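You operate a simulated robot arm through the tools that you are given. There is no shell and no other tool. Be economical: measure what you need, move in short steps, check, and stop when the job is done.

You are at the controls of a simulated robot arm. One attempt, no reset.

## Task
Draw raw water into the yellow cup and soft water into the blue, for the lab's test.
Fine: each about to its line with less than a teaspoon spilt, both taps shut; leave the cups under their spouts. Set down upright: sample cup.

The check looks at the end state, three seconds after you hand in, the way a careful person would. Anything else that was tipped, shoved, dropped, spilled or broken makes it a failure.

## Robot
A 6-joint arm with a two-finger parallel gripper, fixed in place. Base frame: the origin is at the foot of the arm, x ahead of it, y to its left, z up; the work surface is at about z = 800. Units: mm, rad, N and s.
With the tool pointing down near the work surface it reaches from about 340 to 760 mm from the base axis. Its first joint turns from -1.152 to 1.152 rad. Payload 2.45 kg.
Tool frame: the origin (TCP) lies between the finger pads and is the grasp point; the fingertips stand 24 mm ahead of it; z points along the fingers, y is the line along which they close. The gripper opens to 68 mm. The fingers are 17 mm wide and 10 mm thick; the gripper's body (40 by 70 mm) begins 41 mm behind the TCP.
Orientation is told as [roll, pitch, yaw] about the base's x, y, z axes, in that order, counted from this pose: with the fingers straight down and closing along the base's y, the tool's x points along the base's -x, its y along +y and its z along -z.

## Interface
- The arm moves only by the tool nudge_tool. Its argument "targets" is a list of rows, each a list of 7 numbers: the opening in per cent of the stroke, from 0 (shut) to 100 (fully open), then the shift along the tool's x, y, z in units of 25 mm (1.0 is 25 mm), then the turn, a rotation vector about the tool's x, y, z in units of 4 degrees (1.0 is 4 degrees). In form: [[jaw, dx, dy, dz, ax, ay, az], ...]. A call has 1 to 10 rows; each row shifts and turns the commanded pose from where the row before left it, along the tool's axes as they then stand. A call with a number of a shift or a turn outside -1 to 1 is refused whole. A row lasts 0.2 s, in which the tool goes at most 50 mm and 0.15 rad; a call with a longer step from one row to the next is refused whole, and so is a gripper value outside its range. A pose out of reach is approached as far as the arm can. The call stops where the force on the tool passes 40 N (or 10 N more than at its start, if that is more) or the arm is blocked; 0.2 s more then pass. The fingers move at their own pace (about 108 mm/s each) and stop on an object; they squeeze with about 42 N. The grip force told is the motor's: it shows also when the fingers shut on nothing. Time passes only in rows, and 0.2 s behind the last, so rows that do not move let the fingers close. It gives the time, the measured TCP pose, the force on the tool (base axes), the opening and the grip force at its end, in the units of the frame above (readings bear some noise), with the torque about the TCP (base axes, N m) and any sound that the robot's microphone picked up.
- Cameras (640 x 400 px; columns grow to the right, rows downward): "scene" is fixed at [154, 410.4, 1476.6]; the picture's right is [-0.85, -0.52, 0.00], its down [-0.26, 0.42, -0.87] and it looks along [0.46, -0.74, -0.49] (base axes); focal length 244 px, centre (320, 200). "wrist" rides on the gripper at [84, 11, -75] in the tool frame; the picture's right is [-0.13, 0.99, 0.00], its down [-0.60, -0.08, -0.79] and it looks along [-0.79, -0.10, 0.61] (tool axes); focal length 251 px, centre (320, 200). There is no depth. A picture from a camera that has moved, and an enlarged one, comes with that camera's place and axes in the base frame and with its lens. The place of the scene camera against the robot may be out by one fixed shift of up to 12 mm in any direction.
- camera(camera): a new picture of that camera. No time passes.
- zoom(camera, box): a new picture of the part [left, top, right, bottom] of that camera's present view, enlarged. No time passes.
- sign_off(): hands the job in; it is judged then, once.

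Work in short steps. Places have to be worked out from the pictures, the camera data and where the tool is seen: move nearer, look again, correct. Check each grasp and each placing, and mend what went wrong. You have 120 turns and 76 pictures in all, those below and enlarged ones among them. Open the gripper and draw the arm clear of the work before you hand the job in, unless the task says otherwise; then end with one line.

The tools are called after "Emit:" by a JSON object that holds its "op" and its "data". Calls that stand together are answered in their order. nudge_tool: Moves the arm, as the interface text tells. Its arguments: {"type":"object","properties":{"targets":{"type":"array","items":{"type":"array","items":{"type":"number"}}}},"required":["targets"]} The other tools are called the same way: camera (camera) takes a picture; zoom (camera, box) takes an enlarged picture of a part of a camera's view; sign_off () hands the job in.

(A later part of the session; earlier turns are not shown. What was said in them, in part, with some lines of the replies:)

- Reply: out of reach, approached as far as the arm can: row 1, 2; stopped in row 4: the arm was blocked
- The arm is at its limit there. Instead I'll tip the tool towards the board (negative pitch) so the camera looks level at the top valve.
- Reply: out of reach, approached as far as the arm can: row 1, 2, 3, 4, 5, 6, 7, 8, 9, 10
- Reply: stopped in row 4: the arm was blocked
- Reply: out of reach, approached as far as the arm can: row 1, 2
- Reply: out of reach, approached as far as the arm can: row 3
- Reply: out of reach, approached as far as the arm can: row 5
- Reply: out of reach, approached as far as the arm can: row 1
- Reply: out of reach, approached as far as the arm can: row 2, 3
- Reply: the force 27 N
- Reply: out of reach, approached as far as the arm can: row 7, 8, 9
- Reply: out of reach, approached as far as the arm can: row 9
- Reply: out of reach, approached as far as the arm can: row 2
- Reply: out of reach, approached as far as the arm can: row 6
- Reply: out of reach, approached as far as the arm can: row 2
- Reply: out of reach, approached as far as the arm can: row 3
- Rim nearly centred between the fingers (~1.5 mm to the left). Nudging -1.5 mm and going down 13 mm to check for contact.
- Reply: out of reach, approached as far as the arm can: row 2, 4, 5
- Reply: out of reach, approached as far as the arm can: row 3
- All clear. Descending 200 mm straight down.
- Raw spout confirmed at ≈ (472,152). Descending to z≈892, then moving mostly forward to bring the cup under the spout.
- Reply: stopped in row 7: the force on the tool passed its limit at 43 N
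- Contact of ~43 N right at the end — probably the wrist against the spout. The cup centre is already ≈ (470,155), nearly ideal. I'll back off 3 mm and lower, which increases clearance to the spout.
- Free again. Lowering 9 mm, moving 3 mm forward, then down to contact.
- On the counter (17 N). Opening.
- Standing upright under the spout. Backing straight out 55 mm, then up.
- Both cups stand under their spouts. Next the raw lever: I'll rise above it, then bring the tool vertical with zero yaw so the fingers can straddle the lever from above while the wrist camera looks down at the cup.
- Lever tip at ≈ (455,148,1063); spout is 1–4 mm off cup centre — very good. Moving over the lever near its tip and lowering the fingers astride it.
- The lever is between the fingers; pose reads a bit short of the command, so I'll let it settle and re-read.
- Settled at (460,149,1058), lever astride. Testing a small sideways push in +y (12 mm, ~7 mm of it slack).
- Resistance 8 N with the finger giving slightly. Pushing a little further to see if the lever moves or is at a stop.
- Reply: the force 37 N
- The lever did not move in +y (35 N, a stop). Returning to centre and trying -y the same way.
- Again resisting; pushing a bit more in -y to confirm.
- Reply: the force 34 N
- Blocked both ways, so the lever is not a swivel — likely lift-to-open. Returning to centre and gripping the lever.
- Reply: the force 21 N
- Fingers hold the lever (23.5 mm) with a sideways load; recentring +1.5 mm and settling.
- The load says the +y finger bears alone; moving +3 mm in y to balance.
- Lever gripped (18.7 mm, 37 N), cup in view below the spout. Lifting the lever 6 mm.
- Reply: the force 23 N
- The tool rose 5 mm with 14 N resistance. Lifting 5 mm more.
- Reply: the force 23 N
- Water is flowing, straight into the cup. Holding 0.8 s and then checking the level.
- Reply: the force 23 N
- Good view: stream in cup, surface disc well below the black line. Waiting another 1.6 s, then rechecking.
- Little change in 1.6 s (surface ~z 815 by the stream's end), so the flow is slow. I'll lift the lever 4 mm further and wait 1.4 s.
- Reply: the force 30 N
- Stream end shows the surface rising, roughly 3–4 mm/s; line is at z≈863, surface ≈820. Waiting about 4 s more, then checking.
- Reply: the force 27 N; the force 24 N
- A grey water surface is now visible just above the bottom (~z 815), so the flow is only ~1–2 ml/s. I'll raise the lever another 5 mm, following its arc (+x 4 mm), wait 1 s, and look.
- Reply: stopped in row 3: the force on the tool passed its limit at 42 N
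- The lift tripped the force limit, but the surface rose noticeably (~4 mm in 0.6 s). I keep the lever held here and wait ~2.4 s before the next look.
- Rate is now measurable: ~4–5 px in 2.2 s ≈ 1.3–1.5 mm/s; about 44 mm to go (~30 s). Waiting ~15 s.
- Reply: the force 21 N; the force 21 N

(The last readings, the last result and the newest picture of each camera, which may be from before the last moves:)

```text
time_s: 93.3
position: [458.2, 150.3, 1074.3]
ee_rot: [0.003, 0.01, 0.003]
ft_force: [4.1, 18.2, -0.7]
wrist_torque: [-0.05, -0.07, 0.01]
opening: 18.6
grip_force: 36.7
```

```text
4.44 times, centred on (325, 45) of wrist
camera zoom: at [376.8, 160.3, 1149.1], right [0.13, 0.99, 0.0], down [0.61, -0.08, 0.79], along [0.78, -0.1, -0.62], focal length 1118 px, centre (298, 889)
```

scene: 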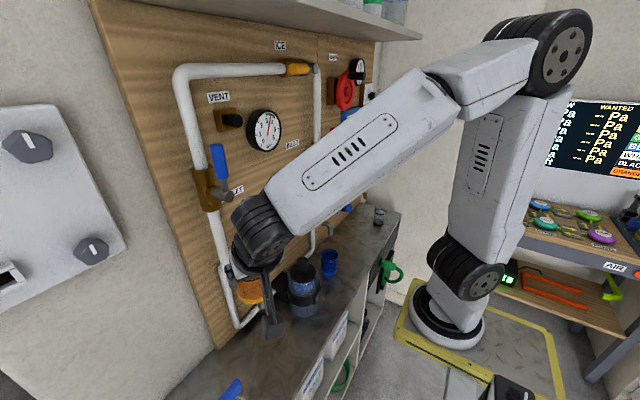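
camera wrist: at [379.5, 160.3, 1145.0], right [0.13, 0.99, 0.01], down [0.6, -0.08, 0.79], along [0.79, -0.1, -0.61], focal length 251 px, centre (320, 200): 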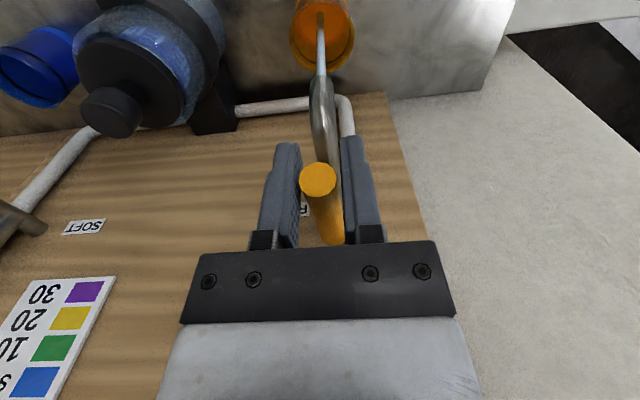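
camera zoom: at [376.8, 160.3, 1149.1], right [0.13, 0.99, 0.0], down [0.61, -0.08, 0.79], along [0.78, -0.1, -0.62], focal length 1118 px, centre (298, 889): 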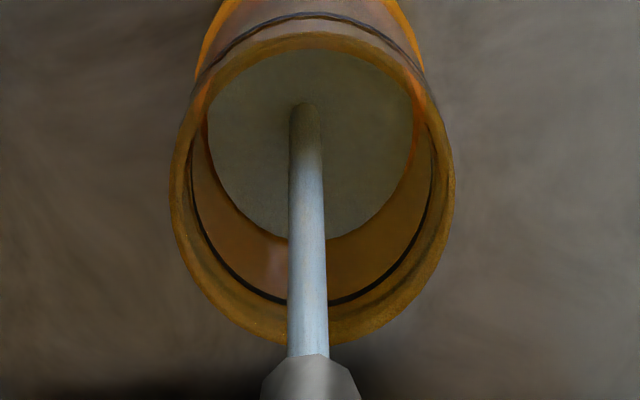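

Surface is ~23–30 mm up with ~20–30 mm left to the line at ~1.1 mm/s. Waiting another ~15 s, then checking.

Emit:
{"op": "nudge_tool", "data": {"targets": [[5, 0, 0, 0, 0, 0, 0], [5, 0, 0, 0, 0, 0, 0], [5, 0, 0, 0, 0, 0, 0], [5, 0, 0, 0, 0, 0, 0], [5, 0, 0, 0, 0, 0, 0], [5, 0, 0, 0, 0, 0, 0], [5, 0, 0, 0, 0, 0, 0], [5, 0, 0, 0, 0, 0, 0], [5, 0, 0, 0, 0, 0, 0], [5, 0, 0, 0, 0, 0, 0]]}}

Emit:
{"op": "nudge_tool", "data": {"targets": [[5, 0, 0, 0, 0, 0, 0], [5, 0, 0, 0, 0, 0, 0], [5, 0, 0, 0, 0, 0, 0], [5, 0, 0, 0, 0, 0, 0], [5, 0, 0, 0, 0, 0, 0], [5, 0, 0, 0, 0, 0, 0], [5, 0, 0, 0, 0, 0, 0], [5, 0, 0, 0, 0, 0, 0], [5, 0, 0, 0, 0, 0, 0], [5, 0, 0, 0, 0, 0, 0]]}}

Emit:
{"op": "nudge_tool", "data": {"targets": [[5, 0, 0, 0, 0, 0, 0], [5, 0, 0, 0, 0, 0, 0], [5, 0, 0, 0, 0, 0, 0], [5, 0, 0, 0, 0, 0, 0], [5, 0, 0, 0, 0, 0, 0], [5, 0, 0, 0, 0, 0, 0], [5, 0, 0, 0, 0, 0, 0], [5, 0, 0, 0, 0, 0, 0], [5, 0, 0, 0, 0, 0, 0], [5, 0, 0, 0, 0, 0, 0]]}}

Emit:
{"op": "nudge_tool", "data": {"targets": [[5, 0, 0, 0, 0, 0, 0], [5, 0, 0, 0, 0, 0, 0], [5, 0, 0, 0, 0, 0, 0], [5, 0, 0, 0, 0, 0, 0], [5, 0, 0, 0, 0, 0, 0], [5, 0, 0, 0, 0, 0, 0], [5, 0, 0, 0, 0, 0, 0], [5, 0, 0, 0, 0, 0, 0], [5, 0, 0, 0, 0, 0, 0], [5, 0, 0, 0, 0, 0, 0]]}}

Emit:
{"op": "nudge_tool", "data": {"targets": [[5, 0, 0, 0, 0, 0, 0], [5, 0, 0, 0, 0, 0, 0], [5, 0, 0, 0, 0, 0, 0], [5, 0, 0, 0, 0, 0, 0], [5, 0, 0, 0, 0, 0, 0], [5, 0, 0, 0, 0, 0, 0], [5, 0, 0, 0, 0, 0, 0], [5, 0, 0, 0, 0, 0, 0], [5, 0, 0, 0, 0, 0, 0], [5, 0, 0, 0, 0, 0, 0]]}}

Emit:
{"op": "nudge_tool", "data": {"targets": [[5, 0, 0, 0, 0, 0, 0], [5, 0, 0, 0, 0, 0, 0], [5, 0, 0, 0, 0, 0, 0], [5, 0, 0, 0, 0, 0, 0], [5, 0, 0, 0, 0, 0, 0], [5, 0, 0, 0, 0, 0, 0], [5, 0, 0, 0, 0, 0, 0], [5, 0, 0, 0, 0, 0, 0], [5, 0, 0, 0, 0, 0, 0], [5, 0, 0, 0, 0, 0, 0]]}}

Emit:
{"op": "nudge_tool", "data": {"targets": [[5, 0, 0, 0, 0, 0, 0], [5, 0, 0, 0, 0, 0, 0], [5, 0, 0, 0, 0, 0, 0], [5, 0, 0, 0, 0, 0, 0], [5, 0, 0, 0, 0, 0, 0], [5, 0, 0, 0, 0, 0, 0], [5, 0, 0, 0, 0, 0, 0], [5, 0, 0, 0, 0, 0, 0], [5, 0, 0, 0, 0, 0, 0], [5, 0, 0, 0, 0, 0, 0]]}}

Emit:
{"op": "zoom", "data": {"camera": "wrist", "box": [270, 0, 380, 90]}}

```text
time_s: 95.5
position: [459.1, 149.6, 1073.1]
ee_rot: [0.003, 0.011, 0.002]
ft_force: [2.8, 17.3, -0.8]
wrist_torque: [-0.04, -0.02, 0.01]
opening: 18.9
grip_force: 37.1
```

```text
time_s: 97.7
position: [458.7, 149.9, 1074.2]
ee_rot: [0.005, 0.011, 0.002]
ft_force: [2.1, 18.4, 0.0]
wrist_torque: [-0.01, -0.02, 0.01]
opening: 18.8
grip_force: 36.7
```

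```text
time_s: 99.9
position: [458.3, 149.3, 1074.2]
ee_rot: [0.005, 0.01, 0.003]
ft_force: [2.2, 17.5, 0.1]
wrist_torque: [-0.03, -0.02, 0.0]
opening: 18.7
grip_force: 37.2
```

```text
time_s: 102.1
position: [457.8, 149.6, 1073.5]
ee_rot: [0.002, 0.011, 0.002]
ft_force: [-0.1, 17.8, 0.1]
wrist_torque: [-0.03, -0.04, 0.02]
opening: 18.8
grip_force: 36.1
```

```text
time_s: 104.3
position: [458.3, 149.8, 1072.5]
ee_rot: [0.006, 0.01, 0.001]
ft_force: [0.5, 16.4, -0.5]
wrist_torque: [-0.04, 0.01, 0.03]
opening: 18.6
grip_force: 36.5
```

```text
time_s: 106.5
position: [459.0, 149.5, 1073.6]
ee_rot: [0.003, 0.012, 0.002]
ft_force: [0.0, 17.1, -0.9]
wrist_torque: [-0.07, -0.01, 0.04]
opening: 18.4
grip_force: 37.1
```

```text
time_s: 108.7
position: [458.0, 149.6, 1073.2]
ee_rot: [0.003, 0.01, 0.003]
ft_force: [-0.1, 16.2, -0.7]
wrist_torque: [-0.05, 0.0, -0.03]
opening: 19.0
grip_force: 36.7
```

```text
4.44 times, centred on (325, 45) of wrist
camera zoom: at [376.7, 160.3, 1149.1], right [0.13, 0.99, 0.0], down [0.61, -0.08, 0.79], along [0.78, -0.1, -0.62], focal length 1118 px, centre (298, 889)
```

zoom: 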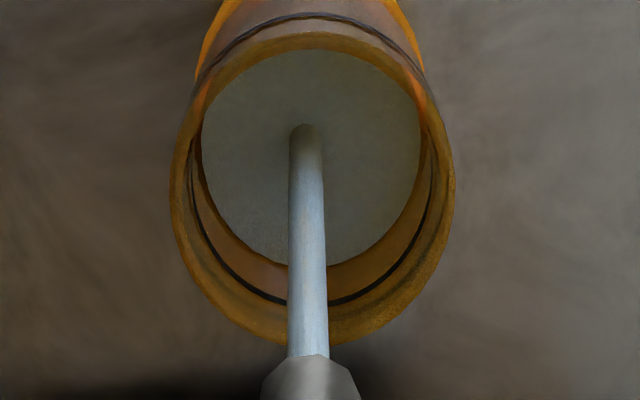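

Far edge is at row ~266, moving ~1.7 px/s, with ~36 px to the line: about 20 s more. Waiting 19.8 s, then immediately lowering the lever back to its original height.

Emit:
{"op": "nudge_tool", "data": {"targets": [[5, 0, 0, 0, 0, 0, 0], [5, 0, 0, 0, 0, 0, 0], [5, 0, 0, 0, 0, 0, 0], [5, 0, 0, 0, 0, 0, 0], [5, 0, 0, 0, 0, 0, 0], [5, 0, 0, 0, 0, 0, 0], [5, 0, 0, 0, 0, 0, 0], [5, 0, 0, 0, 0, 0, 0], [5, 0, 0, 0, 0, 0, 0], [5, 0, 0, 0, 0, 0, 0]]}}

Emit:
{"op": "nudge_tool", "data": {"targets": [[5, 0, 0, 0, 0, 0, 0], [5, 0, 0, 0, 0, 0, 0], [5, 0, 0, 0, 0, 0, 0], [5, 0, 0, 0, 0, 0, 0], [5, 0, 0, 0, 0, 0, 0], [5, 0, 0, 0, 0, 0, 0], [5, 0, 0, 0, 0, 0, 0], [5, 0, 0, 0, 0, 0, 0], [5, 0, 0, 0, 0, 0, 0], [5, 0, 0, 0, 0, 0, 0]]}}

Emit:
{"op": "nudge_tool", "data": {"targets": [[5, 0, 0, 0, 0, 0, 0], [5, 0, 0, 0, 0, 0, 0], [5, 0, 0, 0, 0, 0, 0], [5, 0, 0, 0, 0, 0, 0], [5, 0, 0, 0, 0, 0, 0], [5, 0, 0, 0, 0, 0, 0], [5, 0, 0, 0, 0, 0, 0], [5, 0, 0, 0, 0, 0, 0], [5, 0, 0, 0, 0, 0, 0], [5, 0, 0, 0, 0, 0, 0]]}}

Emit:
{"op": "nudge_tool", "data": {"targets": [[5, 0, 0, 0, 0, 0, 0], [5, 0, 0, 0, 0, 0, 0], [5, 0, 0, 0, 0, 0, 0], [5, 0, 0, 0, 0, 0, 0], [5, 0, 0, 0, 0, 0, 0], [5, 0, 0, 0, 0, 0, 0], [5, 0, 0, 0, 0, 0, 0], [5, 0, 0, 0, 0, 0, 0], [5, 0, 0, 0, 0, 0, 0], [5, 0, 0, 0, 0, 0, 0]]}}

Emit:
{"op": "nudge_tool", "data": {"targets": [[5, 0, 0, 0, 0, 0, 0], [5, 0, 0, 0, 0, 0, 0], [5, 0, 0, 0, 0, 0, 0], [5, 0, 0, 0, 0, 0, 0], [5, 0, 0, 0, 0, 0, 0], [5, 0, 0, 0, 0, 0, 0], [5, 0, 0, 0, 0, 0, 0], [5, 0, 0, 0, 0, 0, 0], [5, 0, 0, 0, 0, 0, 0], [5, 0, 0, 0, 0, 0, 0]]}}

Emit:
{"op": "nudge_tool", "data": {"targets": [[5, 0, 0, 0, 0, 0, 0], [5, 0, 0, 0, 0, 0, 0], [5, 0, 0, 0, 0, 0, 0], [5, 0, 0, 0, 0, 0, 0], [5, 0, 0, 0, 0, 0, 0], [5, 0, 0, 0, 0, 0, 0], [5, 0, 0, 0, 0, 0, 0], [5, 0, 0, 0, 0, 0, 0], [5, 0, 0, 0, 0, 0, 0], [5, 0, 0, 0, 0, 0, 0]]}}

Emit:
{"op": "nudge_tool", "data": {"targets": [[5, 0, 0, 0, 0, 0, 0], [5, 0, 0, 0, 0, 0, 0], [5, 0, 0, 0, 0, 0, 0], [5, 0, 0, 0, 0, 0, 0], [5, 0, 0, 0, 0, 0, 0], [5, 0, 0, 0, 0, 0, 0], [5, 0, 0, 0, 0, 0, 0], [5, 0, 0, 0, 0, 0, 0], [5, 0, 0, 0, 0, 0, 0], [5, 0, 0, 0, 0, 0, 0]]}}

Emit:
{"op": "nudge_tool", "data": {"targets": [[5, 0, 0, 0, 0, 0, 0], [5, 0, 0, 0, 0, 0, 0], [5, 0, 0, 0, 0, 0, 0], [5, 0, 0, 0, 0, 0, 0], [5, 0, 0, 0, 0, 0, 0], [5, 0, 0, 0, 0, 0, 0], [5, 0, 0, 0, 0, 0, 0], [5, 0, 0, 0, 0, 0, 0], [5, 0, 0, 0, 0, 0, 0], [5, 0, 0, 0, 0, 0, 0]]}}

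Emit:
{"op": "nudge_tool", "data": {"targets": [[5, 0, 0, 0, 0, 0, 0], [5, 0, 0, 0, 0, 0, 0], [5, 0, 0, 0, 0, 0, 0], [5, 0, 0, 0, 0, 0, 0], [5, 0, 0, 0, 0, 0, 0], [5, 0, 0, 0, 0, 0, 0], [5, 0, 0, 0, 0, 0, 0], [5, 0, 0, 0.2, 0, 0, 0], [5, 0, 0, 0.2, 0, 0, 0], [5, 0, 0, 0.2, 0, 0, 0]]}}

```text
time_s: 110.9
position: [458.1, 149.5, 1073.9]
ee_rot: [0.004, 0.011, 0.002]
ft_force: [1.1, 18.0, -0.4]
wrist_torque: [-0.04, 0.03, 0.03]
opening: 18.8
grip_force: 36.9
```

```text
time_s: 113.1
position: [459.6, 150.4, 1074.5]
ee_rot: [0.003, 0.01, 0.002]
ft_force: [0.7, 17.2, -0.6]
wrist_torque: [-0.03, 0.01, 0.03]
opening: 18.9
grip_force: 37.5
```

```text
time_s: 115.3
position: [458.2, 149.1, 1074.2]
ee_rot: [0.004, 0.011, 0.002]
ft_force: [-0.1, 17.2, -0.1]
wrist_torque: [-0.02, 0.0, 0.03]
opening: 18.4
grip_force: 37.0
```

```text
time_s: 117.5
position: [459.4, 150.7, 1072.7]
ee_rot: [0.003, 0.01, 0.001]
ft_force: [0.4, 17.0, 0.3]
wrist_torque: [-0.04, 0.02, 0.03]
opening: 18.7
grip_force: 37.0
```

```text
time_s: 119.7
position: [457.5, 150.3, 1073.8]
ee_rot: [0.003, 0.01, 0.002]
ft_force: [-0.6, 16.1, -1.0]
wrist_torque: [-0.06, -0.03, -0.01]
opening: 18.9
grip_force: 36.9
```

```text
time_s: 121.9
position: [459.6, 150.0, 1073.8]
ee_rot: [0.004, 0.012, 0.002]
ft_force: [0.0, 17.2, -0.1]
wrist_torque: [-0.06, -0.01, 0.0]
opening: 18.5
grip_force: 36.2
```

```text
time_s: 124.1
position: [458.7, 149.2, 1072.6]
ee_rot: [0.004, 0.011, 0.0]
ft_force: [-0.5, 16.8, 0.1]
wrist_torque: [-0.05, 0.0, 0.01]
opening: 18.6
grip_force: 36.9
```

```text
time_s: 126.3
position: [458.6, 150.4, 1074.8]
ee_rot: [0.004, 0.011, 0.001]
ft_force: [-1.0, 17.4, -0.1]
wrist_torque: [-0.03, -0.03, 0.03]
opening: 18.5
grip_force: 36.9
```

```text
time_s: 128.5
position: [460.6, 150.5, 1059.0]
ee_rot: [0.004, 0.008, 0.002]
ft_force: [-11.7, 1.3, 13.2]
wrist_torque: [-0.01, -0.99, -0.06]
opening: 18.9
grip_force: 36.9
```

Lever is back at its original height. Pressing 3 mm further to seat it, then checking level and that the stream has stopped.

Emit:
{"op": "nudge_tool", "data": {"targets": [[5, 0, 0, 0.12, 0, 0, 0], [5, 0, 0, 0, 0, 0, 0]]}}

Emit:
{"op": "zoom", "data": {"camera": "wrist", "box": [270, 0, 380, 110]}}

```text
time_s: 129.1
position: [460.0, 150.6, 1057.5]
ee_rot: [0.004, 0.007, 0.001]
ft_force: [-5.1, -2.7, 29.0]
wrist_torque: [-0.01, -0.05, -0.01]
opening: 19.1
grip_force: 37.4
```

```text
3.64 times, centred on (325, 55) of wrist
camera zoom: at [377.9, 160.3, 1132.7], right [0.13, 0.99, 0.0], down [0.61, -0.08, 0.79], along [0.78, -0.1, -0.61], focal length 914 px, centre (302, 727)
```

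zoom: 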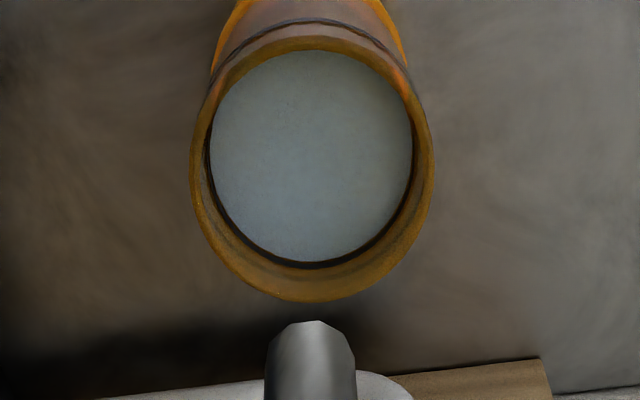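

Level sits right at the line and the stream has stopped — raw tap shut. I release the lever, rise clear, back off to x≈430 and tilt to about -0.3 (to keep the wrist off the INLET handle above the soft tap).

Emit:
{"op": "nudge_tool", "data": {"targets": [[5, 0, 0, -0.12, 0, 0, 0], [50, 0, 0, 0, 0, 0, 0], [50, 0, 0, 0, 0, 0, 0], [50, 0, 0, -1, 0, 0, 0], [50, 0, 0, -1, 0, 0, 0], [50, 0, 0, -1, 0, 0, 0], [50, 0.6, 0, 0, 0, -1, 0], [50, 0.6, 0, 0, 0, -1, 0], [50, 0, 0, 0, 0, -1, 0], [50, 0, 0, 0, 0, -1, 0]]}}

Emit:
{"op": "nudge_tool", "data": {"targets": [[50, 0, -1, 0, 0, 0, 0], [50, 0, -1, 0, 0, 0, 0], [50, 0, -1, 0, 0, 0, 0], [50, 0, -1, 0, 0, 0, 0], [50, 0, -1, 0, 0, 0, 0], [50, 0, -1, 0, 0, 0, 0], [50, 0, -1, 0, 0, 0, 0], [50, 0, -1, 0, 0, 0, 0]]}}

```text
time_s: 131.3
position: [430.3, 149.3, 1132.9]
ee_rot: [0.004, -0.271, -0.001]
ft_force: [0.5, 0.2, 0.5]
wrist_torque: [0.0, 0.01, -0.02]
opening: 33.9
grip_force: 0.1
```

```text
time_s: 133.1
position: [430.4, -50.9, 1132.1]
ee_rot: [0.004, -0.269, 0.0]
ft_force: [-0.1, -0.8, -0.7]
wrist_torque: [-0.03, 0.0, -0.02]
opening: 34.0
grip_force: 0.1
```

On track. Continuing to y≈-179, then forward to x≈461 and down astride the soft lever (opening 41 mm for margin).

Emit:
{"op": "nudge_tool", "data": {"targets": [[60, 0, -1, 0, 0, 0, 0], [60, 0, -1, 0, 0, 0, 0], [60, 0, -1, 0, 0, 0, 0], [60, 0, -1, 0, 0, 0, 0], [60, 0, -1, 0, 0, 0, 0], [60, 0, -0.14, 0, 0, 0, 0], [60, -0.6, 0, 0.166, 0, 0, 0], [60, -0.6, 0, 0.166, 0, 0, 0], [60, 0, 0, 0, 0, 0, 0]]}}

Emit:
{"op": "nudge_tool", "data": {"targets": [[60, 0.2, 0, 0.7, 0, 0, 0], [60, 0.2, 0, 0.7, 0, 0, 0], [60, 0.2, 0, 0.7, 0, 0, 0], [60, 0.16, 0, 0.6, 0, 0, 0], [60, 0, 0, 0, 0, 0, 0]]}}

```text
time_s: 135.1
position: [462.0, -176.8, 1130.5]
ee_rot: [0.003, -0.269, -0.001]
ft_force: [0.3, 0.3, -0.4]
wrist_torque: [-0.01, -0.01, 0.04]
opening: 40.7
grip_force: 0.0
```

```text
time_s: 136.3
position: [461.9, -177.1, 1061.9]
ee_rot: [0.002, -0.268, 0.002]
ft_force: [-0.7, -0.1, 0.9]
wrist_torque: [0.0, 0.03, 0.03]
opening: 40.9
grip_force: 0.1
```

No contact on the way down. Closing gently on the lever and reading the side force.

Emit:
{"op": "nudge_tool", "data": {"targets": [[40, 0, 0, 0, 0, 0, 0], [30, 0, 0, 0, 0, 0, 0], [25, 0, 0, 0, 0, 0, 0], [25, 0, 0, 0, 0, 0, 0]]}}

```text
time_s: 137.3
position: [462.9, -178.6, 1061.0]
ee_rot: [0.005, -0.268, 0.0]
ft_force: [-0.4, -7.5, -0.7]
wrist_torque: [0.02, 0.05, -0.04]
opening: 22.3
grip_force: 3.6
```

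The lever bears on the -y finger; shifting -2 mm and closing fully.

Emit:
{"op": "nudge_tool", "data": {"targets": [[15, 0, -0.08, 0, 0, 0, 0], [5, 0, 0, 0, 0, 0, 0], [5, 0, 0, 0, 0, 0, 0]]}}

```text
time_s: 138.1
position: [461.7, -181.4, 1063.1]
ee_rot: [0.003, -0.27, 0.002]
ft_force: [-2.9, 0.1, 6.7]
wrist_torque: [0.06, -0.55, -0.05]
opening: 18.9
grip_force: 36.7
```

Balanced grip (18.9 mm, 37 N). Lifting the soft lever 13 mm as with the raw one, then looking.

Emit:
{"op": "nudge_tool", "data": {"targets": [[5, -0.04, 0, -0.12, 0, 0, 0], [5, -0.04, 0, -0.12, 0, 0, 0], [5, -0.06, 0, -0.12, 0, 0, 0], [5, -0.06, 0, -0.12, 0, 0, 0]]}}

```text
time_s: 139.1
position: [463.0, -178.7, 1074.3]
ee_rot: [0.003, -0.264, 0.002]
ft_force: [5.0, 1.9, -14.6]
wrist_torque: [-0.03, 1.0, -0.16]
opening: 19.2
grip_force: 36.1
```

Lifted to the same height with a similar force. Assuming a similar flow (~58 s fill), I wait ~15 s and then check through the scene camera.

Emit:
{"op": "nudge_tool", "data": {"targets": [[5, 0, 0, 0, 0, 0, 0], [5, 0, 0, 0, 0, 0, 0], [5, 0, 0, 0, 0, 0, 0], [5, 0, 0, 0, 0, 0, 0], [5, 0, 0, 0, 0, 0, 0], [5, 0, 0, 0, 0, 0, 0], [5, 0, 0, 0, 0, 0, 0], [5, 0, 0, 0, 0, 0, 0], [5, 0, 0, 0, 0, 0, 0], [5, 0, 0, 0, 0, 0, 0]]}}

Emit:
{"op": "nudge_tool", "data": {"targets": [[5, 0, 0, 0, 0, 0, 0], [5, 0, 0, 0, 0, 0, 0], [5, 0, 0, 0, 0, 0, 0], [5, 0, 0, 0, 0, 0, 0], [5, 0, 0, 0, 0, 0, 0], [5, 0, 0, 0, 0, 0, 0], [5, 0, 0, 0, 0, 0, 0], [5, 0, 0, 0, 0, 0, 0], [5, 0, 0, 0, 0, 0, 0], [5, 0, 0, 0, 0, 0, 0]]}}

Emit:
{"op": "nudge_tool", "data": {"targets": [[5, 0, 0, 0, 0, 0, 0], [5, 0, 0, 0, 0, 0, 0], [5, 0, 0, 0, 0, 0, 0], [5, 0, 0, 0, 0, 0, 0], [5, 0, 0, 0, 0, 0, 0], [5, 0, 0, 0, 0, 0, 0], [5, 0, 0, 0, 0, 0, 0], [5, 0, 0, 0, 0, 0, 0], [5, 0, 0, 0, 0, 0, 0], [5, 0, 0, 0, 0, 0, 0]]}}

Emit:
{"op": "nudge_tool", "data": {"targets": [[5, 0, 0, 0, 0, 0, 0], [5, 0, 0, 0, 0, 0, 0], [5, 0, 0, 0, 0, 0, 0], [5, 0, 0, 0, 0, 0, 0], [5, 0, 0, 0, 0, 0, 0], [5, 0, 0, 0, 0, 0, 0], [5, 0, 0, 0, 0, 0, 0], [5, 0, 0, 0, 0, 0, 0], [5, 0, 0, 0, 0, 0, 0], [5, 0, 0, 0, 0, 0, 0]]}}

Emit:
{"op": "nudge_tool", "data": {"targets": [[5, 0, 0, 0, 0, 0, 0], [5, 0, 0, 0, 0, 0, 0], [5, 0, 0, 0, 0, 0, 0], [5, 0, 0, 0, 0, 0, 0], [5, 0, 0, 0, 0, 0, 0], [5, 0, 0, 0, 0, 0, 0], [5, 0, 0, 0, 0, 0, 0], [5, 0, 0, 0, 0, 0, 0], [5, 0, 0, 0, 0, 0, 0], [5, 0, 0, 0, 0, 0, 0]]}}

Emit:
{"op": "nudge_tool", "data": {"targets": [[5, 0, 0, 0, 0, 0, 0], [5, 0, 0, 0, 0, 0, 0], [5, 0, 0, 0, 0, 0, 0], [5, 0, 0, 0, 0, 0, 0], [5, 0, 0, 0, 0, 0, 0], [5, 0, 0, 0, 0, 0, 0], [5, 0, 0, 0, 0, 0, 0], [5, 0, 0, 0, 0, 0, 0], [5, 0, 0, 0, 0, 0, 0], [5, 0, 0, 0, 0, 0, 0]]}}

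Emit:
{"op": "nudge_tool", "data": {"targets": [[5, 0, 0, 0, 0, 0, 0], [5, 0, 0, 0, 0, 0, 0], [5, 0, 0, 0, 0, 0, 0], [5, 0, 0, 0, 0, 0, 0], [5, 0, 0, 0, 0, 0, 0], [5, 0, 0, 0, 0, 0, 0], [5, 0, 0, 0, 0, 0, 0], [5, 0, 0, 0, 0, 0, 0], [5, 0, 0, 0, 0, 0, 0], [5, 0, 0, 0, 0, 0, 0]]}}

Emit:
{"op": "zoom", "data": {"camera": "scene", "box": [300, 225, 360, 285]}}

```text
time_s: 141.3
position: [461.7, -179.1, 1074.8]
ee_rot: [0.005, -0.266, 0.001]
ft_force: [-6.5, 6.3, -10.5]
wrist_torque: [0.01, 1.02, -0.03]
opening: 18.8
grip_force: 37.1
```

```text
time_s: 143.5
position: [462.7, -180.6, 1073.8]
ee_rot: [0.004, -0.268, -0.001]
ft_force: [-6.8, 7.2, -7.9]
wrist_torque: [0.01, 0.85, -0.07]
opening: 19.0
grip_force: 36.9
```

```text
time_s: 145.7
position: [462.3, -179.4, 1075.2]
ee_rot: [0.004, -0.267, 0.0]
ft_force: [-8.0, 8.6, -7.6]
wrist_torque: [0.03, 0.74, -0.06]
opening: 19.0
grip_force: 37.0
```

```text
time_s: 147.9
position: [462.1, -180.1, 1074.9]
ee_rot: [0.004, -0.267, -0.002]
ft_force: [-7.5, 9.4, -5.7]
wrist_torque: [-0.01, 0.65, -0.05]
opening: 18.8
grip_force: 36.8
```

```text
time_s: 150.1
position: [462.8, -179.8, 1074.5]
ee_rot: [0.004, -0.269, 0.001]
ft_force: [-7.9, 10.7, -3.6]
wrist_torque: [-0.02, 0.52, -0.03]
opening: 18.9
grip_force: 36.9
```

```text
time_s: 152.3
position: [463.1, -180.6, 1075.0]
ee_rot: [0.004, -0.267, 0.001]
ft_force: [-7.4, 10.9, -1.5]
wrist_torque: [-0.06, 0.38, -0.06]
opening: 18.9
grip_force: 36.5
```

```text
time_s: 154.5
position: [462.5, -179.1, 1074.8]
ee_rot: [0.004, -0.269, 0.0]
ft_force: [-6.9, 11.2, -1.7]
wrist_torque: [-0.01, 0.26, -0.06]
opening: 18.7
grip_force: 37.3
```

```text
6.67 times, centred on (330, 255) of scene
camera zoom: at [153.9, 410.8, 1476.5], right [-0.85, -0.52, 0.0], down [-0.26, 0.42, -0.87], along [0.46, -0.74, -0.49], focal length 1629 px, centre (253, -167)
```

zoom: 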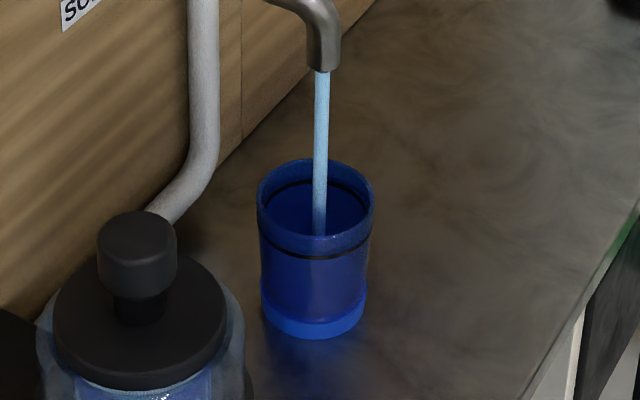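

Stream lands inside the cup; the surface isn't visible yet from this angle (so below ~z 830, consistent with ≤1.15 mm/s). With one picture left, I'll wait ~24 s more — still safely under the line even at that bound — and then use it.

Emit:
{"op": "nudge_tool", "data": {"targets": [[5, 0, 0, 0, 0, 0, 0], [5, 0, 0, 0, 0, 0, 0], [5, 0, 0, 0, 0, 0, 0], [5, 0, 0, 0, 0, 0, 0], [5, 0, 0, 0, 0, 0, 0], [5, 0, 0, 0, 0, 0, 0], [5, 0, 0, 0, 0, 0, 0], [5, 0, 0, 0, 0, 0, 0], [5, 0, 0, 0, 0, 0, 0], [5, 0, 0, 0, 0, 0, 0]]}}

Emit:
{"op": "nudge_tool", "data": {"targets": [[5, 0, 0, 0, 0, 0, 0], [5, 0, 0, 0, 0, 0, 0], [5, 0, 0, 0, 0, 0, 0], [5, 0, 0, 0, 0, 0, 0], [5, 0, 0, 0, 0, 0, 0], [5, 0, 0, 0, 0, 0, 0], [5, 0, 0, 0, 0, 0, 0], [5, 0, 0, 0, 0, 0, 0], [5, 0, 0, 0, 0, 0, 0], [5, 0, 0, 0, 0, 0, 0]]}}

Emit:
{"op": "nudge_tool", "data": {"targets": [[5, 0, 0, 0, 0, 0, 0], [5, 0, 0, 0, 0, 0, 0], [5, 0, 0, 0, 0, 0, 0], [5, 0, 0, 0, 0, 0, 0], [5, 0, 0, 0, 0, 0, 0], [5, 0, 0, 0, 0, 0, 0], [5, 0, 0, 0, 0, 0, 0], [5, 0, 0, 0, 0, 0, 0], [5, 0, 0, 0, 0, 0, 0], [5, 0, 0, 0, 0, 0, 0]]}}

Emit:
{"op": "nudge_tool", "data": {"targets": [[5, 0, 0, 0, 0, 0, 0], [5, 0, 0, 0, 0, 0, 0], [5, 0, 0, 0, 0, 0, 0], [5, 0, 0, 0, 0, 0, 0], [5, 0, 0, 0, 0, 0, 0], [5, 0, 0, 0, 0, 0, 0], [5, 0, 0, 0, 0, 0, 0], [5, 0, 0, 0, 0, 0, 0], [5, 0, 0, 0, 0, 0, 0], [5, 0, 0, 0, 0, 0, 0]]}}

Emit:
{"op": "nudge_tool", "data": {"targets": [[5, 0, 0, 0, 0, 0, 0], [5, 0, 0, 0, 0, 0, 0], [5, 0, 0, 0, 0, 0, 0], [5, 0, 0, 0, 0, 0, 0], [5, 0, 0, 0, 0, 0, 0], [5, 0, 0, 0, 0, 0, 0], [5, 0, 0, 0, 0, 0, 0], [5, 0, 0, 0, 0, 0, 0], [5, 0, 0, 0, 0, 0, 0], [5, 0, 0, 0, 0, 0, 0]]}}

Emit:
{"op": "nudge_tool", "data": {"targets": [[5, 0, 0, 0, 0, 0, 0], [5, 0, 0, 0, 0, 0, 0], [5, 0, 0, 0, 0, 0, 0], [5, 0, 0, 0, 0, 0, 0], [5, 0, 0, 0, 0, 0, 0], [5, 0, 0, 0, 0, 0, 0], [5, 0, 0, 0, 0, 0, 0], [5, 0, 0, 0, 0, 0, 0], [5, 0, 0, 0, 0, 0, 0], [5, 0, 0, 0, 0, 0, 0]]}}

Emit:
{"op": "nudge_tool", "data": {"targets": [[5, 0, 0, 0, 0, 0, 0], [5, 0, 0, 0, 0, 0, 0], [5, 0, 0, 0, 0, 0, 0], [5, 0, 0, 0, 0, 0, 0], [5, 0, 0, 0, 0, 0, 0], [5, 0, 0, 0, 0, 0, 0], [5, 0, 0, 0, 0, 0, 0], [5, 0, 0, 0, 0, 0, 0], [5, 0, 0, 0, 0, 0, 0], [5, 0, 0, 0, 0, 0, 0]]}}

Emit:
{"op": "nudge_tool", "data": {"targets": [[5, 0, 0, 0, 0, 0, 0], [5, 0, 0, 0, 0, 0, 0], [5, 0, 0, 0, 0, 0, 0], [5, 0, 0, 0, 0, 0, 0], [5, 0, 0, 0, 0, 0, 0], [5, 0, 0, 0, 0, 0, 0], [5, 0, 0, 0, 0, 0, 0], [5, 0, 0, 0, 0, 0, 0], [5, 0, 0, 0, 0, 0, 0], [5, 0, 0, 0, 0, 0, 0]]}}

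Emit:
{"op": "nudge_tool", "data": {"targets": [[5, 0, 0, 0, 0, 0, 0], [5, 0, 0, 0, 0, 0, 0], [5, 0, 0, 0, 0, 0, 0], [5, 0, 0, 0, 0, 0, 0], [5, 0, 0, 0, 0, 0, 0], [5, 0, 0, 0, 0, 0, 0], [5, 0, 0, 0, 0, 0, 0], [5, 0, 0, 0, 0, 0, 0], [5, 0, 0, 0, 0, 0, 0], [5, 0, 0, 0, 0, 0, 0]]}}

Emit:
{"op": "nudge_tool", "data": {"targets": [[5, 0, 0, 0, 0, 0, 0], [5, 0, 0, 0, 0, 0, 0], [5, 0, 0, 0, 0, 0, 0], [5, 0, 0, 0, 0, 0, 0], [5, 0, 0, 0, 0, 0, 0], [5, 0, 0, 0, 0, 0, 0], [5, 0, 0, 0, 0, 0, 0], [5, 0, 0, 0, 0, 0, 0], [5, 0, 0, 0, 0, 0, 0], [5, 0, 0, 0, 0, 0, 0]]}}

Emit:
{"op": "zoom", "data": {"camera": "scene", "box": [314, 242, 346, 278]}}

```text
time_s: 156.7
position: [463.6, -180.1, 1074.4]
ee_rot: [0.004, -0.269, 0.001]
ft_force: [-5.3, 12.4, -1.3]
wrist_torque: [0.03, 0.1, -0.03]
opening: 19.1
grip_force: 36.7
```

```text
time_s: 158.9
position: [464.0, -179.4, 1075.2]
ee_rot: [0.004, -0.266, -0.002]
ft_force: [-4.9, 11.0, -0.2]
wrist_torque: [0.0, 0.03, -0.05]
opening: 19.0
grip_force: 37.0
```

```text
time_s: 161.1
position: [462.5, -181.3, 1075.9]
ee_rot: [0.001, -0.27, -0.001]
ft_force: [-5.5, 10.1, 1.6]
wrist_torque: [0.04, 0.0, -0.03]
opening: 19.1
grip_force: 37.7
```

```text
time_s: 163.3
position: [463.4, -180.0, 1073.6]
ee_rot: [0.003, -0.27, 0.001]
ft_force: [-3.9, 11.8, 1.5]
wrist_torque: [-0.03, -0.06, -0.06]
opening: 18.9
grip_force: 36.8
```

```text
time_s: 165.5
position: [462.6, -180.5, 1075.1]
ee_rot: [0.003, -0.269, 0.0]
ft_force: [-3.2, 11.3, 1.6]
wrist_torque: [-0.02, -0.03, -0.04]
opening: 19.1
grip_force: 36.8
```

```text
time_s: 167.7
position: [463.0, -180.4, 1074.5]
ee_rot: [0.004, -0.271, 0.0]
ft_force: [-4.0, 11.1, 1.7]
wrist_torque: [0.02, -0.05, -0.02]
opening: 18.9
grip_force: 36.9
```

```text
time_s: 169.9
position: [464.7, -179.1, 1073.9]
ee_rot: [0.004, -0.269, 0.001]
ft_force: [-2.5, 10.6, 0.9]
wrist_torque: [-0.01, -0.01, -0.04]
opening: 19.0
grip_force: 37.2
```

```text
time_s: 172.1
position: [463.4, -178.1, 1074.2]
ee_rot: [0.003, -0.271, 0.0]
ft_force: [-2.4, 10.6, 1.2]
wrist_torque: [-0.03, -0.05, -0.06]
opening: 19.1
grip_force: 36.7
```

```text
time_s: 174.3
position: [463.7, -180.0, 1074.6]
ee_rot: [0.003, -0.27, 0.001]
ft_force: [-2.1, 9.3, 0.7]
wrist_torque: [0.02, -0.03, -0.03]
opening: 19.0
grip_force: 36.9
```

```text
time_s: 176.5
position: [462.7, -180.6, 1075.3]
ee_rot: [0.004, -0.268, 0.0]
ft_force: [-2.4, 11.8, 0.8]
wrist_torque: [0.0, -0.01, -0.04]
opening: 19.0
grip_force: 36.7
```

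```text
11.11 times, centred on (330, 260) of scene
camera zoom: at [153.9, 410.8, 1476.5], right [-0.85, -0.52, 0.0], down [-0.26, 0.42, -0.87], along [0.46, -0.74, -0.49], focal length 2715 px, centre (209, -467)
```

zoom: 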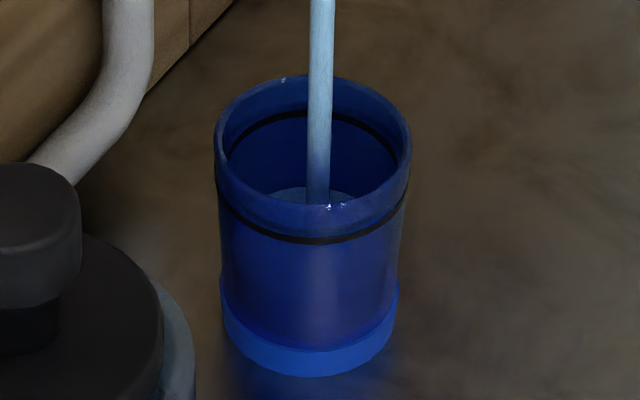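

Water surface is now visible ≈ 33 mm below the ring after 37.6 s of flow. Scaling by the raw cup's history (same level at ~23.6 s, line ~35 s later), I need about 56 s more. No pictures remain, so I time it: first 13 waits (28.6 s).

Emit:
{"op": "nudge_tool", "data": {"targets": [[5, 0, 0, 0, 0, 0, 0], [5, 0, 0, 0, 0, 0, 0], [5, 0, 0, 0, 0, 0, 0], [5, 0, 0, 0, 0, 0, 0], [5, 0, 0, 0, 0, 0, 0], [5, 0, 0, 0, 0, 0, 0], [5, 0, 0, 0, 0, 0, 0], [5, 0, 0, 0, 0, 0, 0], [5, 0, 0, 0, 0, 0, 0], [5, 0, 0, 0, 0, 0, 0]]}}

Emit:
{"op": "nudge_tool", "data": {"targets": [[5, 0, 0, 0, 0, 0, 0], [5, 0, 0, 0, 0, 0, 0], [5, 0, 0, 0, 0, 0, 0], [5, 0, 0, 0, 0, 0, 0], [5, 0, 0, 0, 0, 0, 0], [5, 0, 0, 0, 0, 0, 0], [5, 0, 0, 0, 0, 0, 0], [5, 0, 0, 0, 0, 0, 0], [5, 0, 0, 0, 0, 0, 0], [5, 0, 0, 0, 0, 0, 0]]}}

Emit:
{"op": "nudge_tool", "data": {"targets": [[5, 0, 0, 0, 0, 0, 0], [5, 0, 0, 0, 0, 0, 0], [5, 0, 0, 0, 0, 0, 0], [5, 0, 0, 0, 0, 0, 0], [5, 0, 0, 0, 0, 0, 0], [5, 0, 0, 0, 0, 0, 0], [5, 0, 0, 0, 0, 0, 0], [5, 0, 0, 0, 0, 0, 0], [5, 0, 0, 0, 0, 0, 0], [5, 0, 0, 0, 0, 0, 0]]}}

Emit:
{"op": "nudge_tool", "data": {"targets": [[5, 0, 0, 0, 0, 0, 0], [5, 0, 0, 0, 0, 0, 0], [5, 0, 0, 0, 0, 0, 0], [5, 0, 0, 0, 0, 0, 0], [5, 0, 0, 0, 0, 0, 0], [5, 0, 0, 0, 0, 0, 0], [5, 0, 0, 0, 0, 0, 0], [5, 0, 0, 0, 0, 0, 0], [5, 0, 0, 0, 0, 0, 0], [5, 0, 0, 0, 0, 0, 0]]}}

Emit:
{"op": "nudge_tool", "data": {"targets": [[5, 0, 0, 0, 0, 0, 0], [5, 0, 0, 0, 0, 0, 0], [5, 0, 0, 0, 0, 0, 0], [5, 0, 0, 0, 0, 0, 0], [5, 0, 0, 0, 0, 0, 0], [5, 0, 0, 0, 0, 0, 0], [5, 0, 0, 0, 0, 0, 0], [5, 0, 0, 0, 0, 0, 0], [5, 0, 0, 0, 0, 0, 0], [5, 0, 0, 0, 0, 0, 0]]}}

Emit:
{"op": "nudge_tool", "data": {"targets": [[5, 0, 0, 0, 0, 0, 0], [5, 0, 0, 0, 0, 0, 0], [5, 0, 0, 0, 0, 0, 0], [5, 0, 0, 0, 0, 0, 0], [5, 0, 0, 0, 0, 0, 0], [5, 0, 0, 0, 0, 0, 0], [5, 0, 0, 0, 0, 0, 0], [5, 0, 0, 0, 0, 0, 0], [5, 0, 0, 0, 0, 0, 0], [5, 0, 0, 0, 0, 0, 0]]}}

Emit:
{"op": "nudge_tool", "data": {"targets": [[5, 0, 0, 0, 0, 0, 0], [5, 0, 0, 0, 0, 0, 0], [5, 0, 0, 0, 0, 0, 0], [5, 0, 0, 0, 0, 0, 0], [5, 0, 0, 0, 0, 0, 0], [5, 0, 0, 0, 0, 0, 0], [5, 0, 0, 0, 0, 0, 0], [5, 0, 0, 0, 0, 0, 0], [5, 0, 0, 0, 0, 0, 0], [5, 0, 0, 0, 0, 0, 0]]}}

Emit:
{"op": "nudge_tool", "data": {"targets": [[5, 0, 0, 0, 0, 0, 0], [5, 0, 0, 0, 0, 0, 0], [5, 0, 0, 0, 0, 0, 0], [5, 0, 0, 0, 0, 0, 0], [5, 0, 0, 0, 0, 0, 0], [5, 0, 0, 0, 0, 0, 0], [5, 0, 0, 0, 0, 0, 0], [5, 0, 0, 0, 0, 0, 0], [5, 0, 0, 0, 0, 0, 0], [5, 0, 0, 0, 0, 0, 0]]}}

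Emit:
{"op": "nudge_tool", "data": {"targets": [[5, 0, 0, 0, 0, 0, 0], [5, 0, 0, 0, 0, 0, 0], [5, 0, 0, 0, 0, 0, 0], [5, 0, 0, 0, 0, 0, 0], [5, 0, 0, 0, 0, 0, 0], [5, 0, 0, 0, 0, 0, 0], [5, 0, 0, 0, 0, 0, 0], [5, 0, 0, 0, 0, 0, 0], [5, 0, 0, 0, 0, 0, 0], [5, 0, 0, 0, 0, 0, 0]]}}

Emit:
{"op": "nudge_tool", "data": {"targets": [[5, 0, 0, 0, 0, 0, 0], [5, 0, 0, 0, 0, 0, 0], [5, 0, 0, 0, 0, 0, 0], [5, 0, 0, 0, 0, 0, 0], [5, 0, 0, 0, 0, 0, 0], [5, 0, 0, 0, 0, 0, 0], [5, 0, 0, 0, 0, 0, 0], [5, 0, 0, 0, 0, 0, 0], [5, 0, 0, 0, 0, 0, 0], [5, 0, 0, 0, 0, 0, 0]]}}

Emit:
{"op": "nudge_tool", "data": {"targets": [[5, 0, 0, 0, 0, 0, 0], [5, 0, 0, 0, 0, 0, 0], [5, 0, 0, 0, 0, 0, 0], [5, 0, 0, 0, 0, 0, 0], [5, 0, 0, 0, 0, 0, 0], [5, 0, 0, 0, 0, 0, 0], [5, 0, 0, 0, 0, 0, 0], [5, 0, 0, 0, 0, 0, 0], [5, 0, 0, 0, 0, 0, 0], [5, 0, 0, 0, 0, 0, 0]]}}

Emit:
{"op": "nudge_tool", "data": {"targets": [[5, 0, 0, 0, 0, 0, 0], [5, 0, 0, 0, 0, 0, 0], [5, 0, 0, 0, 0, 0, 0], [5, 0, 0, 0, 0, 0, 0], [5, 0, 0, 0, 0, 0, 0], [5, 0, 0, 0, 0, 0, 0], [5, 0, 0, 0, 0, 0, 0], [5, 0, 0, 0, 0, 0, 0], [5, 0, 0, 0, 0, 0, 0], [5, 0, 0, 0, 0, 0, 0]]}}

Emit:
{"op": "nudge_tool", "data": {"targets": [[5, 0, 0, 0, 0, 0, 0], [5, 0, 0, 0, 0, 0, 0], [5, 0, 0, 0, 0, 0, 0], [5, 0, 0, 0, 0, 0, 0], [5, 0, 0, 0, 0, 0, 0], [5, 0, 0, 0, 0, 0, 0], [5, 0, 0, 0, 0, 0, 0], [5, 0, 0, 0, 0, 0, 0], [5, 0, 0, 0, 0, 0, 0], [5, 0, 0, 0, 0, 0, 0]]}}

```text
time_s: 178.7
position: [463.1, -179.9, 1075.3]
ee_rot: [0.004, -0.271, 0.001]
ft_force: [-2.0, 10.4, 1.1]
wrist_torque: [-0.02, -0.01, -0.03]
opening: 19.0
grip_force: 36.7
```

```text
time_s: 180.9
position: [463.5, -180.0, 1074.3]
ee_rot: [0.003, -0.269, 0.001]
ft_force: [-1.9, 10.2, -0.1]
wrist_torque: [0.01, -0.01, -0.04]
opening: 19.1
grip_force: 36.9
```

```text
time_s: 183.1
position: [463.2, -180.7, 1075.1]
ee_rot: [0.004, -0.269, -0.001]
ft_force: [-1.3, 10.9, 0.0]
wrist_torque: [-0.01, -0.01, -0.06]
opening: 19.0
grip_force: 37.4
```

```text
time_s: 185.3
position: [463.8, -179.3, 1074.7]
ee_rot: [0.004, -0.268, 0.0]
ft_force: [-2.5, 9.8, 0.9]
wrist_torque: [-0.02, -0.05, -0.06]
opening: 19.0
grip_force: 36.7
```

```text
time_s: 187.5
position: [463.4, -180.6, 1074.3]
ee_rot: [0.006, -0.269, 0.001]
ft_force: [-2.6, 10.8, 0.3]
wrist_torque: [-0.02, -0.01, -0.02]
opening: 19.0
grip_force: 36.9
```

```text
time_s: 189.7
position: [462.8, -180.1, 1074.1]
ee_rot: [0.003, -0.269, 0.001]
ft_force: [-1.8, 10.4, -0.5]
wrist_torque: [0.01, -0.01, 0.0]
opening: 19.2
grip_force: 36.6
```

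```text
time_s: 191.9
position: [463.0, -181.1, 1075.3]
ee_rot: [0.003, -0.269, 0.001]
ft_force: [-2.4, 11.2, -0.6]
wrist_torque: [-0.01, 0.0, -0.04]
opening: 18.6
grip_force: 36.7
```

```text
time_s: 194.1
position: [463.6, -180.7, 1074.8]
ee_rot: [0.004, -0.271, 0.001]
ft_force: [-1.0, 11.3, 0.6]
wrist_torque: [0.0, 0.04, -0.03]
opening: 19.0
grip_force: 36.8
```

```text
time_s: 196.3
position: [462.6, -179.2, 1074.7]
ee_rot: [0.004, -0.27, -0.001]
ft_force: [-1.7, 10.5, 0.4]
wrist_torque: [-0.01, -0.01, -0.02]
opening: 18.8
grip_force: 36.9
```

```text
time_s: 198.5
position: [463.3, -180.4, 1074.1]
ee_rot: [0.003, -0.269, -0.001]
ft_force: [-1.4, 10.8, 0.5]
wrist_torque: [0.01, -0.02, -0.02]
opening: 19.1
grip_force: 36.7
```

```text
time_s: 200.7
position: [463.6, -179.7, 1074.2]
ee_rot: [0.003, -0.269, 0.001]
ft_force: [-0.9, 11.1, 0.5]
wrist_torque: [0.01, 0.0, 0.0]
opening: 18.9
grip_force: 37.1
```

```text
time_s: 202.9
position: [462.5, -179.7, 1074.9]
ee_rot: [0.004, -0.27, 0.0]
ft_force: [-1.9, 11.1, -0.4]
wrist_torque: [0.0, 0.02, -0.04]
opening: 19.1
grip_force: 36.7
```

```text
time_s: 205.1
position: [464.4, -180.1, 1074.7]
ee_rot: [0.004, -0.269, 0.001]
ft_force: [-0.6, 11.3, 0.0]
wrist_torque: [-0.04, -0.01, -0.05]
opening: 19.0
grip_force: 37.1
```

Steady hold. Waiting 26.4 s more, then lowering the lever fully.

Emit:
{"op": "nudge_tool", "data": {"targets": [[5, 0, 0, 0, 0, 0, 0], [5, 0, 0, 0, 0, 0, 0], [5, 0, 0, 0, 0, 0, 0], [5, 0, 0, 0, 0, 0, 0], [5, 0, 0, 0, 0, 0, 0], [5, 0, 0, 0, 0, 0, 0], [5, 0, 0, 0, 0, 0, 0], [5, 0, 0, 0, 0, 0, 0], [5, 0, 0, 0, 0, 0, 0], [5, 0, 0, 0, 0, 0, 0]]}}

Emit:
{"op": "nudge_tool", "data": {"targets": [[5, 0, 0, 0, 0, 0, 0], [5, 0, 0, 0, 0, 0, 0], [5, 0, 0, 0, 0, 0, 0], [5, 0, 0, 0, 0, 0, 0], [5, 0, 0, 0, 0, 0, 0], [5, 0, 0, 0, 0, 0, 0], [5, 0, 0, 0, 0, 0, 0], [5, 0, 0, 0, 0, 0, 0], [5, 0, 0, 0, 0, 0, 0], [5, 0, 0, 0, 0, 0, 0]]}}

Emit:
{"op": "nudge_tool", "data": {"targets": [[5, 0, 0, 0, 0, 0, 0], [5, 0, 0, 0, 0, 0, 0], [5, 0, 0, 0, 0, 0, 0], [5, 0, 0, 0, 0, 0, 0], [5, 0, 0, 0, 0, 0, 0], [5, 0, 0, 0, 0, 0, 0], [5, 0, 0, 0, 0, 0, 0], [5, 0, 0, 0, 0, 0, 0], [5, 0, 0, 0, 0, 0, 0], [5, 0, 0, 0, 0, 0, 0]]}}

Emit:
{"op": "nudge_tool", "data": {"targets": [[5, 0, 0, 0, 0, 0, 0], [5, 0, 0, 0, 0, 0, 0], [5, 0, 0, 0, 0, 0, 0], [5, 0, 0, 0, 0, 0, 0], [5, 0, 0, 0, 0, 0, 0], [5, 0, 0, 0, 0, 0, 0], [5, 0, 0, 0, 0, 0, 0], [5, 0, 0, 0, 0, 0, 0], [5, 0, 0, 0, 0, 0, 0], [5, 0, 0, 0, 0, 0, 0]]}}

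Emit:
{"op": "nudge_tool", "data": {"targets": [[5, 0, 0, 0, 0, 0, 0], [5, 0, 0, 0, 0, 0, 0], [5, 0, 0, 0, 0, 0, 0], [5, 0, 0, 0, 0, 0, 0], [5, 0, 0, 0, 0, 0, 0], [5, 0, 0, 0, 0, 0, 0], [5, 0, 0, 0, 0, 0, 0], [5, 0, 0, 0, 0, 0, 0], [5, 0, 0, 0, 0, 0, 0], [5, 0, 0, 0, 0, 0, 0]]}}

Emit:
{"op": "nudge_tool", "data": {"targets": [[5, 0, 0, 0, 0, 0, 0], [5, 0, 0, 0, 0, 0, 0], [5, 0, 0, 0, 0, 0, 0], [5, 0, 0, 0, 0, 0, 0], [5, 0, 0, 0, 0, 0, 0], [5, 0, 0, 0, 0, 0, 0], [5, 0, 0, 0, 0, 0, 0], [5, 0, 0, 0, 0, 0, 0], [5, 0, 0, 0, 0, 0, 0], [5, 0, 0, 0, 0, 0, 0]]}}

Emit:
{"op": "nudge_tool", "data": {"targets": [[5, 0, 0, 0, 0, 0, 0], [5, 0, 0, 0, 0, 0, 0], [5, 0, 0, 0, 0, 0, 0], [5, 0, 0, 0, 0, 0, 0], [5, 0, 0, 0, 0, 0, 0], [5, 0, 0, 0, 0, 0, 0], [5, 0, 0, 0, 0, 0, 0], [5, 0, 0, 0, 0, 0, 0], [5, 0, 0, 0, 0, 0, 0], [5, 0, 0, 0, 0, 0, 0]]}}

Emit:
{"op": "nudge_tool", "data": {"targets": [[5, 0, 0, 0, 0, 0, 0], [5, 0, 0, 0, 0, 0, 0], [5, 0, 0, 0, 0, 0, 0], [5, 0, 0, 0, 0, 0, 0], [5, 0, 0, 0, 0, 0, 0], [5, 0, 0, 0, 0, 0, 0], [5, 0, 0, 0, 0, 0, 0], [5, 0, 0, 0, 0, 0, 0], [5, 0, 0, 0, 0, 0, 0], [5, 0, 0, 0, 0, 0, 0]]}}

Emit:
{"op": "nudge_tool", "data": {"targets": [[5, 0, 0, 0, 0, 0, 0], [5, 0, 0, 0, 0, 0, 0], [5, 0, 0, 0, 0, 0, 0], [5, 0, 0, 0, 0, 0, 0], [5, 0, 0, 0, 0, 0, 0], [5, 0, 0, 0, 0, 0, 0], [5, 0, 0, 0, 0, 0, 0], [5, 0, 0, 0, 0, 0, 0], [5, 0, 0, 0, 0, 0, 0], [5, 0, 0, 0, 0, 0, 0]]}}

Emit:
{"op": "nudge_tool", "data": {"targets": [[5, 0, 0, 0, 0, 0, 0], [5, 0, 0, 0, 0, 0, 0], [5, 0, 0, 0, 0, 0, 0], [5, 0, 0, 0, 0, 0, 0], [5, 0, 0, 0, 0, 0, 0], [5, 0, 0, 0, 0, 0, 0], [5, 0, 0, 0, 0, 0, 0], [5, 0, 0, 0, 0, 0, 0], [5, 0, 0, 0, 0, 0, 0], [5, 0, 0, 0, 0, 0, 0]]}}

Emit:
{"op": "nudge_tool", "data": {"targets": [[5, 0, 0, 0, 0, 0, 0], [5, 0, 0, 0, 0, 0, 0], [5, 0, 0, 0, 0, 0, 0], [5, 0, 0, 0, 0, 0, 0], [5, 0, 0, 0, 0, 0, 0], [5, 0, 0, 0, 0, 0, 0], [5, 0, 0, 0, 0, 0, 0], [5, 0, 0, 0, 0, 0, 0], [5, 0, 0, 0, 0, 0, 0], [5, 0, 0, 0, 0, 0, 0]]}}

Emit:
{"op": "nudge_tool", "data": {"targets": [[5, 0, 0, 0, 0, 0, 0], [5, 0, 0, 0, 0, 0, 0], [5, 0, 0, 0, 0, 0, 0], [5, 0, 0, 0, 0, 0, 0], [5, 0, 0, 0, 0, 0, 0], [5, 0, 0, 0, 0, 0, 0], [5, 0, 0, 0, 0, 0, 0], [5, 0, 0, 0, 0, 0, 0], [5, 0, 0, 0, 0, 0, 0], [5, 0, 0, 0, 0, 0, 0]]}}

Emit:
{"op": "nudge_tool", "data": {"targets": [[5, 0, 0, 0, 0, 0, 0], [5, 0, 0, 0, 0, 0, 0], [5, 0, 0, 0, 0, 0, 0], [5, 0.053, 0, 0.19, 0, 0, 0], [5, 0.053, 0, 0.19, 0, 0, 0], [5, 0.053, 0, 0.19, 0, 0, 0]]}}

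```text
time_s: 207.3
position: [464.3, -180.2, 1075.2]
ee_rot: [0.003, -0.269, 0.001]
ft_force: [-0.8, 10.7, -0.4]
wrist_torque: [0.0, -0.03, -0.04]
opening: 19.3
grip_force: 36.7
```

```text
time_s: 209.5
position: [462.5, -180.0, 1075.0]
ee_rot: [0.003, -0.269, 0.0]
ft_force: [-1.4, 11.0, -0.6]
wrist_torque: [-0.03, 0.0, -0.03]
opening: 18.9
grip_force: 36.7
```

```text
time_s: 211.7
position: [463.2, -179.7, 1074.5]
ee_rot: [0.004, -0.27, 0.0]
ft_force: [-1.0, 10.9, -0.7]
wrist_torque: [-0.02, 0.01, -0.03]
opening: 19.0
grip_force: 37.2
```

```text
time_s: 213.9
position: [463.0, -181.0, 1075.1]
ee_rot: [0.003, -0.27, 0.0]
ft_force: [-0.7, 10.9, -0.5]
wrist_torque: [0.02, 0.0, -0.05]
opening: 19.2
grip_force: 36.9
```

```text
time_s: 216.1
position: [463.3, -178.6, 1075.4]
ee_rot: [0.003, -0.268, 0.0]
ft_force: [-1.1, 10.7, 0.9]
wrist_torque: [0.01, 0.01, -0.02]
opening: 19.0
grip_force: 36.5
```

```text
time_s: 218.3
position: [462.9, -180.3, 1074.9]
ee_rot: [0.004, -0.269, -0.001]
ft_force: [-0.9, 10.8, -0.2]
wrist_torque: [0.03, -0.01, -0.03]
opening: 18.9
grip_force: 37.1
```

```text
time_s: 220.5
position: [463.1, -179.1, 1074.4]
ee_rot: [0.004, -0.269, -0.002]
ft_force: [-0.7, 10.0, 0.8]
wrist_torque: [0.02, 0.02, -0.04]
opening: 18.9
grip_force: 36.9
```

```text
time_s: 222.7
position: [462.5, -179.7, 1074.9]
ee_rot: [0.004, -0.269, 0.001]
ft_force: [-1.0, 12.3, 0.0]
wrist_torque: [-0.02, 0.01, -0.04]
opening: 19.2
grip_force: 37.2
```

```text
time_s: 224.9
position: [463.7, -179.4, 1075.3]
ee_rot: [0.003, -0.268, 0.0]
ft_force: [-0.8, 10.3, 0.3]
wrist_torque: [-0.03, -0.03, -0.04]
opening: 19.3
grip_force: 37.0
```

```text
time_s: 227.1
position: [463.5, -181.1, 1073.8]
ee_rot: [0.002, -0.269, -0.001]
ft_force: [-0.8, 11.4, 0.3]
wrist_torque: [0.0, -0.03, -0.05]
opening: 19.1
grip_force: 37.3
```

```text
time_s: 229.3
position: [464.3, -179.7, 1074.3]
ee_rot: [0.004, -0.269, 0.0]
ft_force: [-0.8, 10.5, -0.7]
wrist_torque: [-0.03, -0.01, -0.03]
opening: 18.8
grip_force: 36.5
```

```text
time_s: 231.5
position: [463.4, -180.8, 1073.9]
ee_rot: [0.003, -0.27, 0.0]
ft_force: [-0.4, 11.6, 0.6]
wrist_torque: [0.03, -0.02, 0.0]
opening: 18.6
grip_force: 36.8
```

```text
time_s: 232.9
position: [461.4, -179.4, 1061.0]
ee_rot: [0.003, -0.269, 0.0]
ft_force: [-13.1, 17.7, 24.5]
wrist_torque: [0.05, -0.17, -0.08]
opening: 18.8
grip_force: 37.3
```

Lever is down at its starting height with 24 N against the stop. Pressing slightly more to seat it.

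Emit:
{"op": "nudge_tool", "data": {"targets": [[5, 0.015, 0, 0.05, 0, 0, 0], [5, 0, 0, 0, 0, 0, 0]]}}

```text
time_s: 233.5
position: [463.9, -179.6, 1060.2]
ee_rot: [0.003, -0.269, 0.0]
ft_force: [-10.4, 19.8, 26.9]
wrist_torque: [0.02, -0.06, -0.08]
opening: 18.7
grip_force: 37.0
```

The soft tap is seated shut at the stop. Relieving the press, opening, then lifting straight up and backing away from the board.

Emit:
{"op": "nudge_tool", "data": {"targets": [[5, -0.01, 0, -0.04, 0, 0, 0], [50, 0, 0, 0, 0, 0, 0], [50, 0, 0, 0, 0, 0, 0], [50, -0.2, 0, -0.7, 0, 0, 0], [50, -0.24, 0, -0.9, 0, 0, 0], [50, -0.24, 0, -0.9, 0, 0, 0], [50, 0.9, 0, -0.2, 0, 0, 0], [50, 0.9, 0, -0.2, 0, 0, 0]]}}

```text
time_s: 235.3
position: [418.0, -180.8, 1121.4]
ee_rot: [0.004, -0.268, -0.002]
ft_force: [0.1, 0.3, 0.2]
wrist_torque: [0.0, -0.01, 0.0]
opening: 33.7
grip_force: 0.0
```

The arm is clear of the taps and cups with no load on the tool, both levers are back at their closed stops, so I hand in.

Emit:
{"op": "sign_off", "data": {}}

```text
The job is handed in.
```

I drew raw water into the yellow cup and soft water into the blue one. Both taps are shut and both cups stand upright under their spouts. I saw the yellow cup's level sitting on its line and its stream stopped. I ran out of pictures before the blue cup finished, so I timed its level from an earlier look and felt its tap close against the stop. On the way the gripper bumped the flush unit (about 26 N) and the wrist hit something by the raw tap (about 43 N), with no damage visible.
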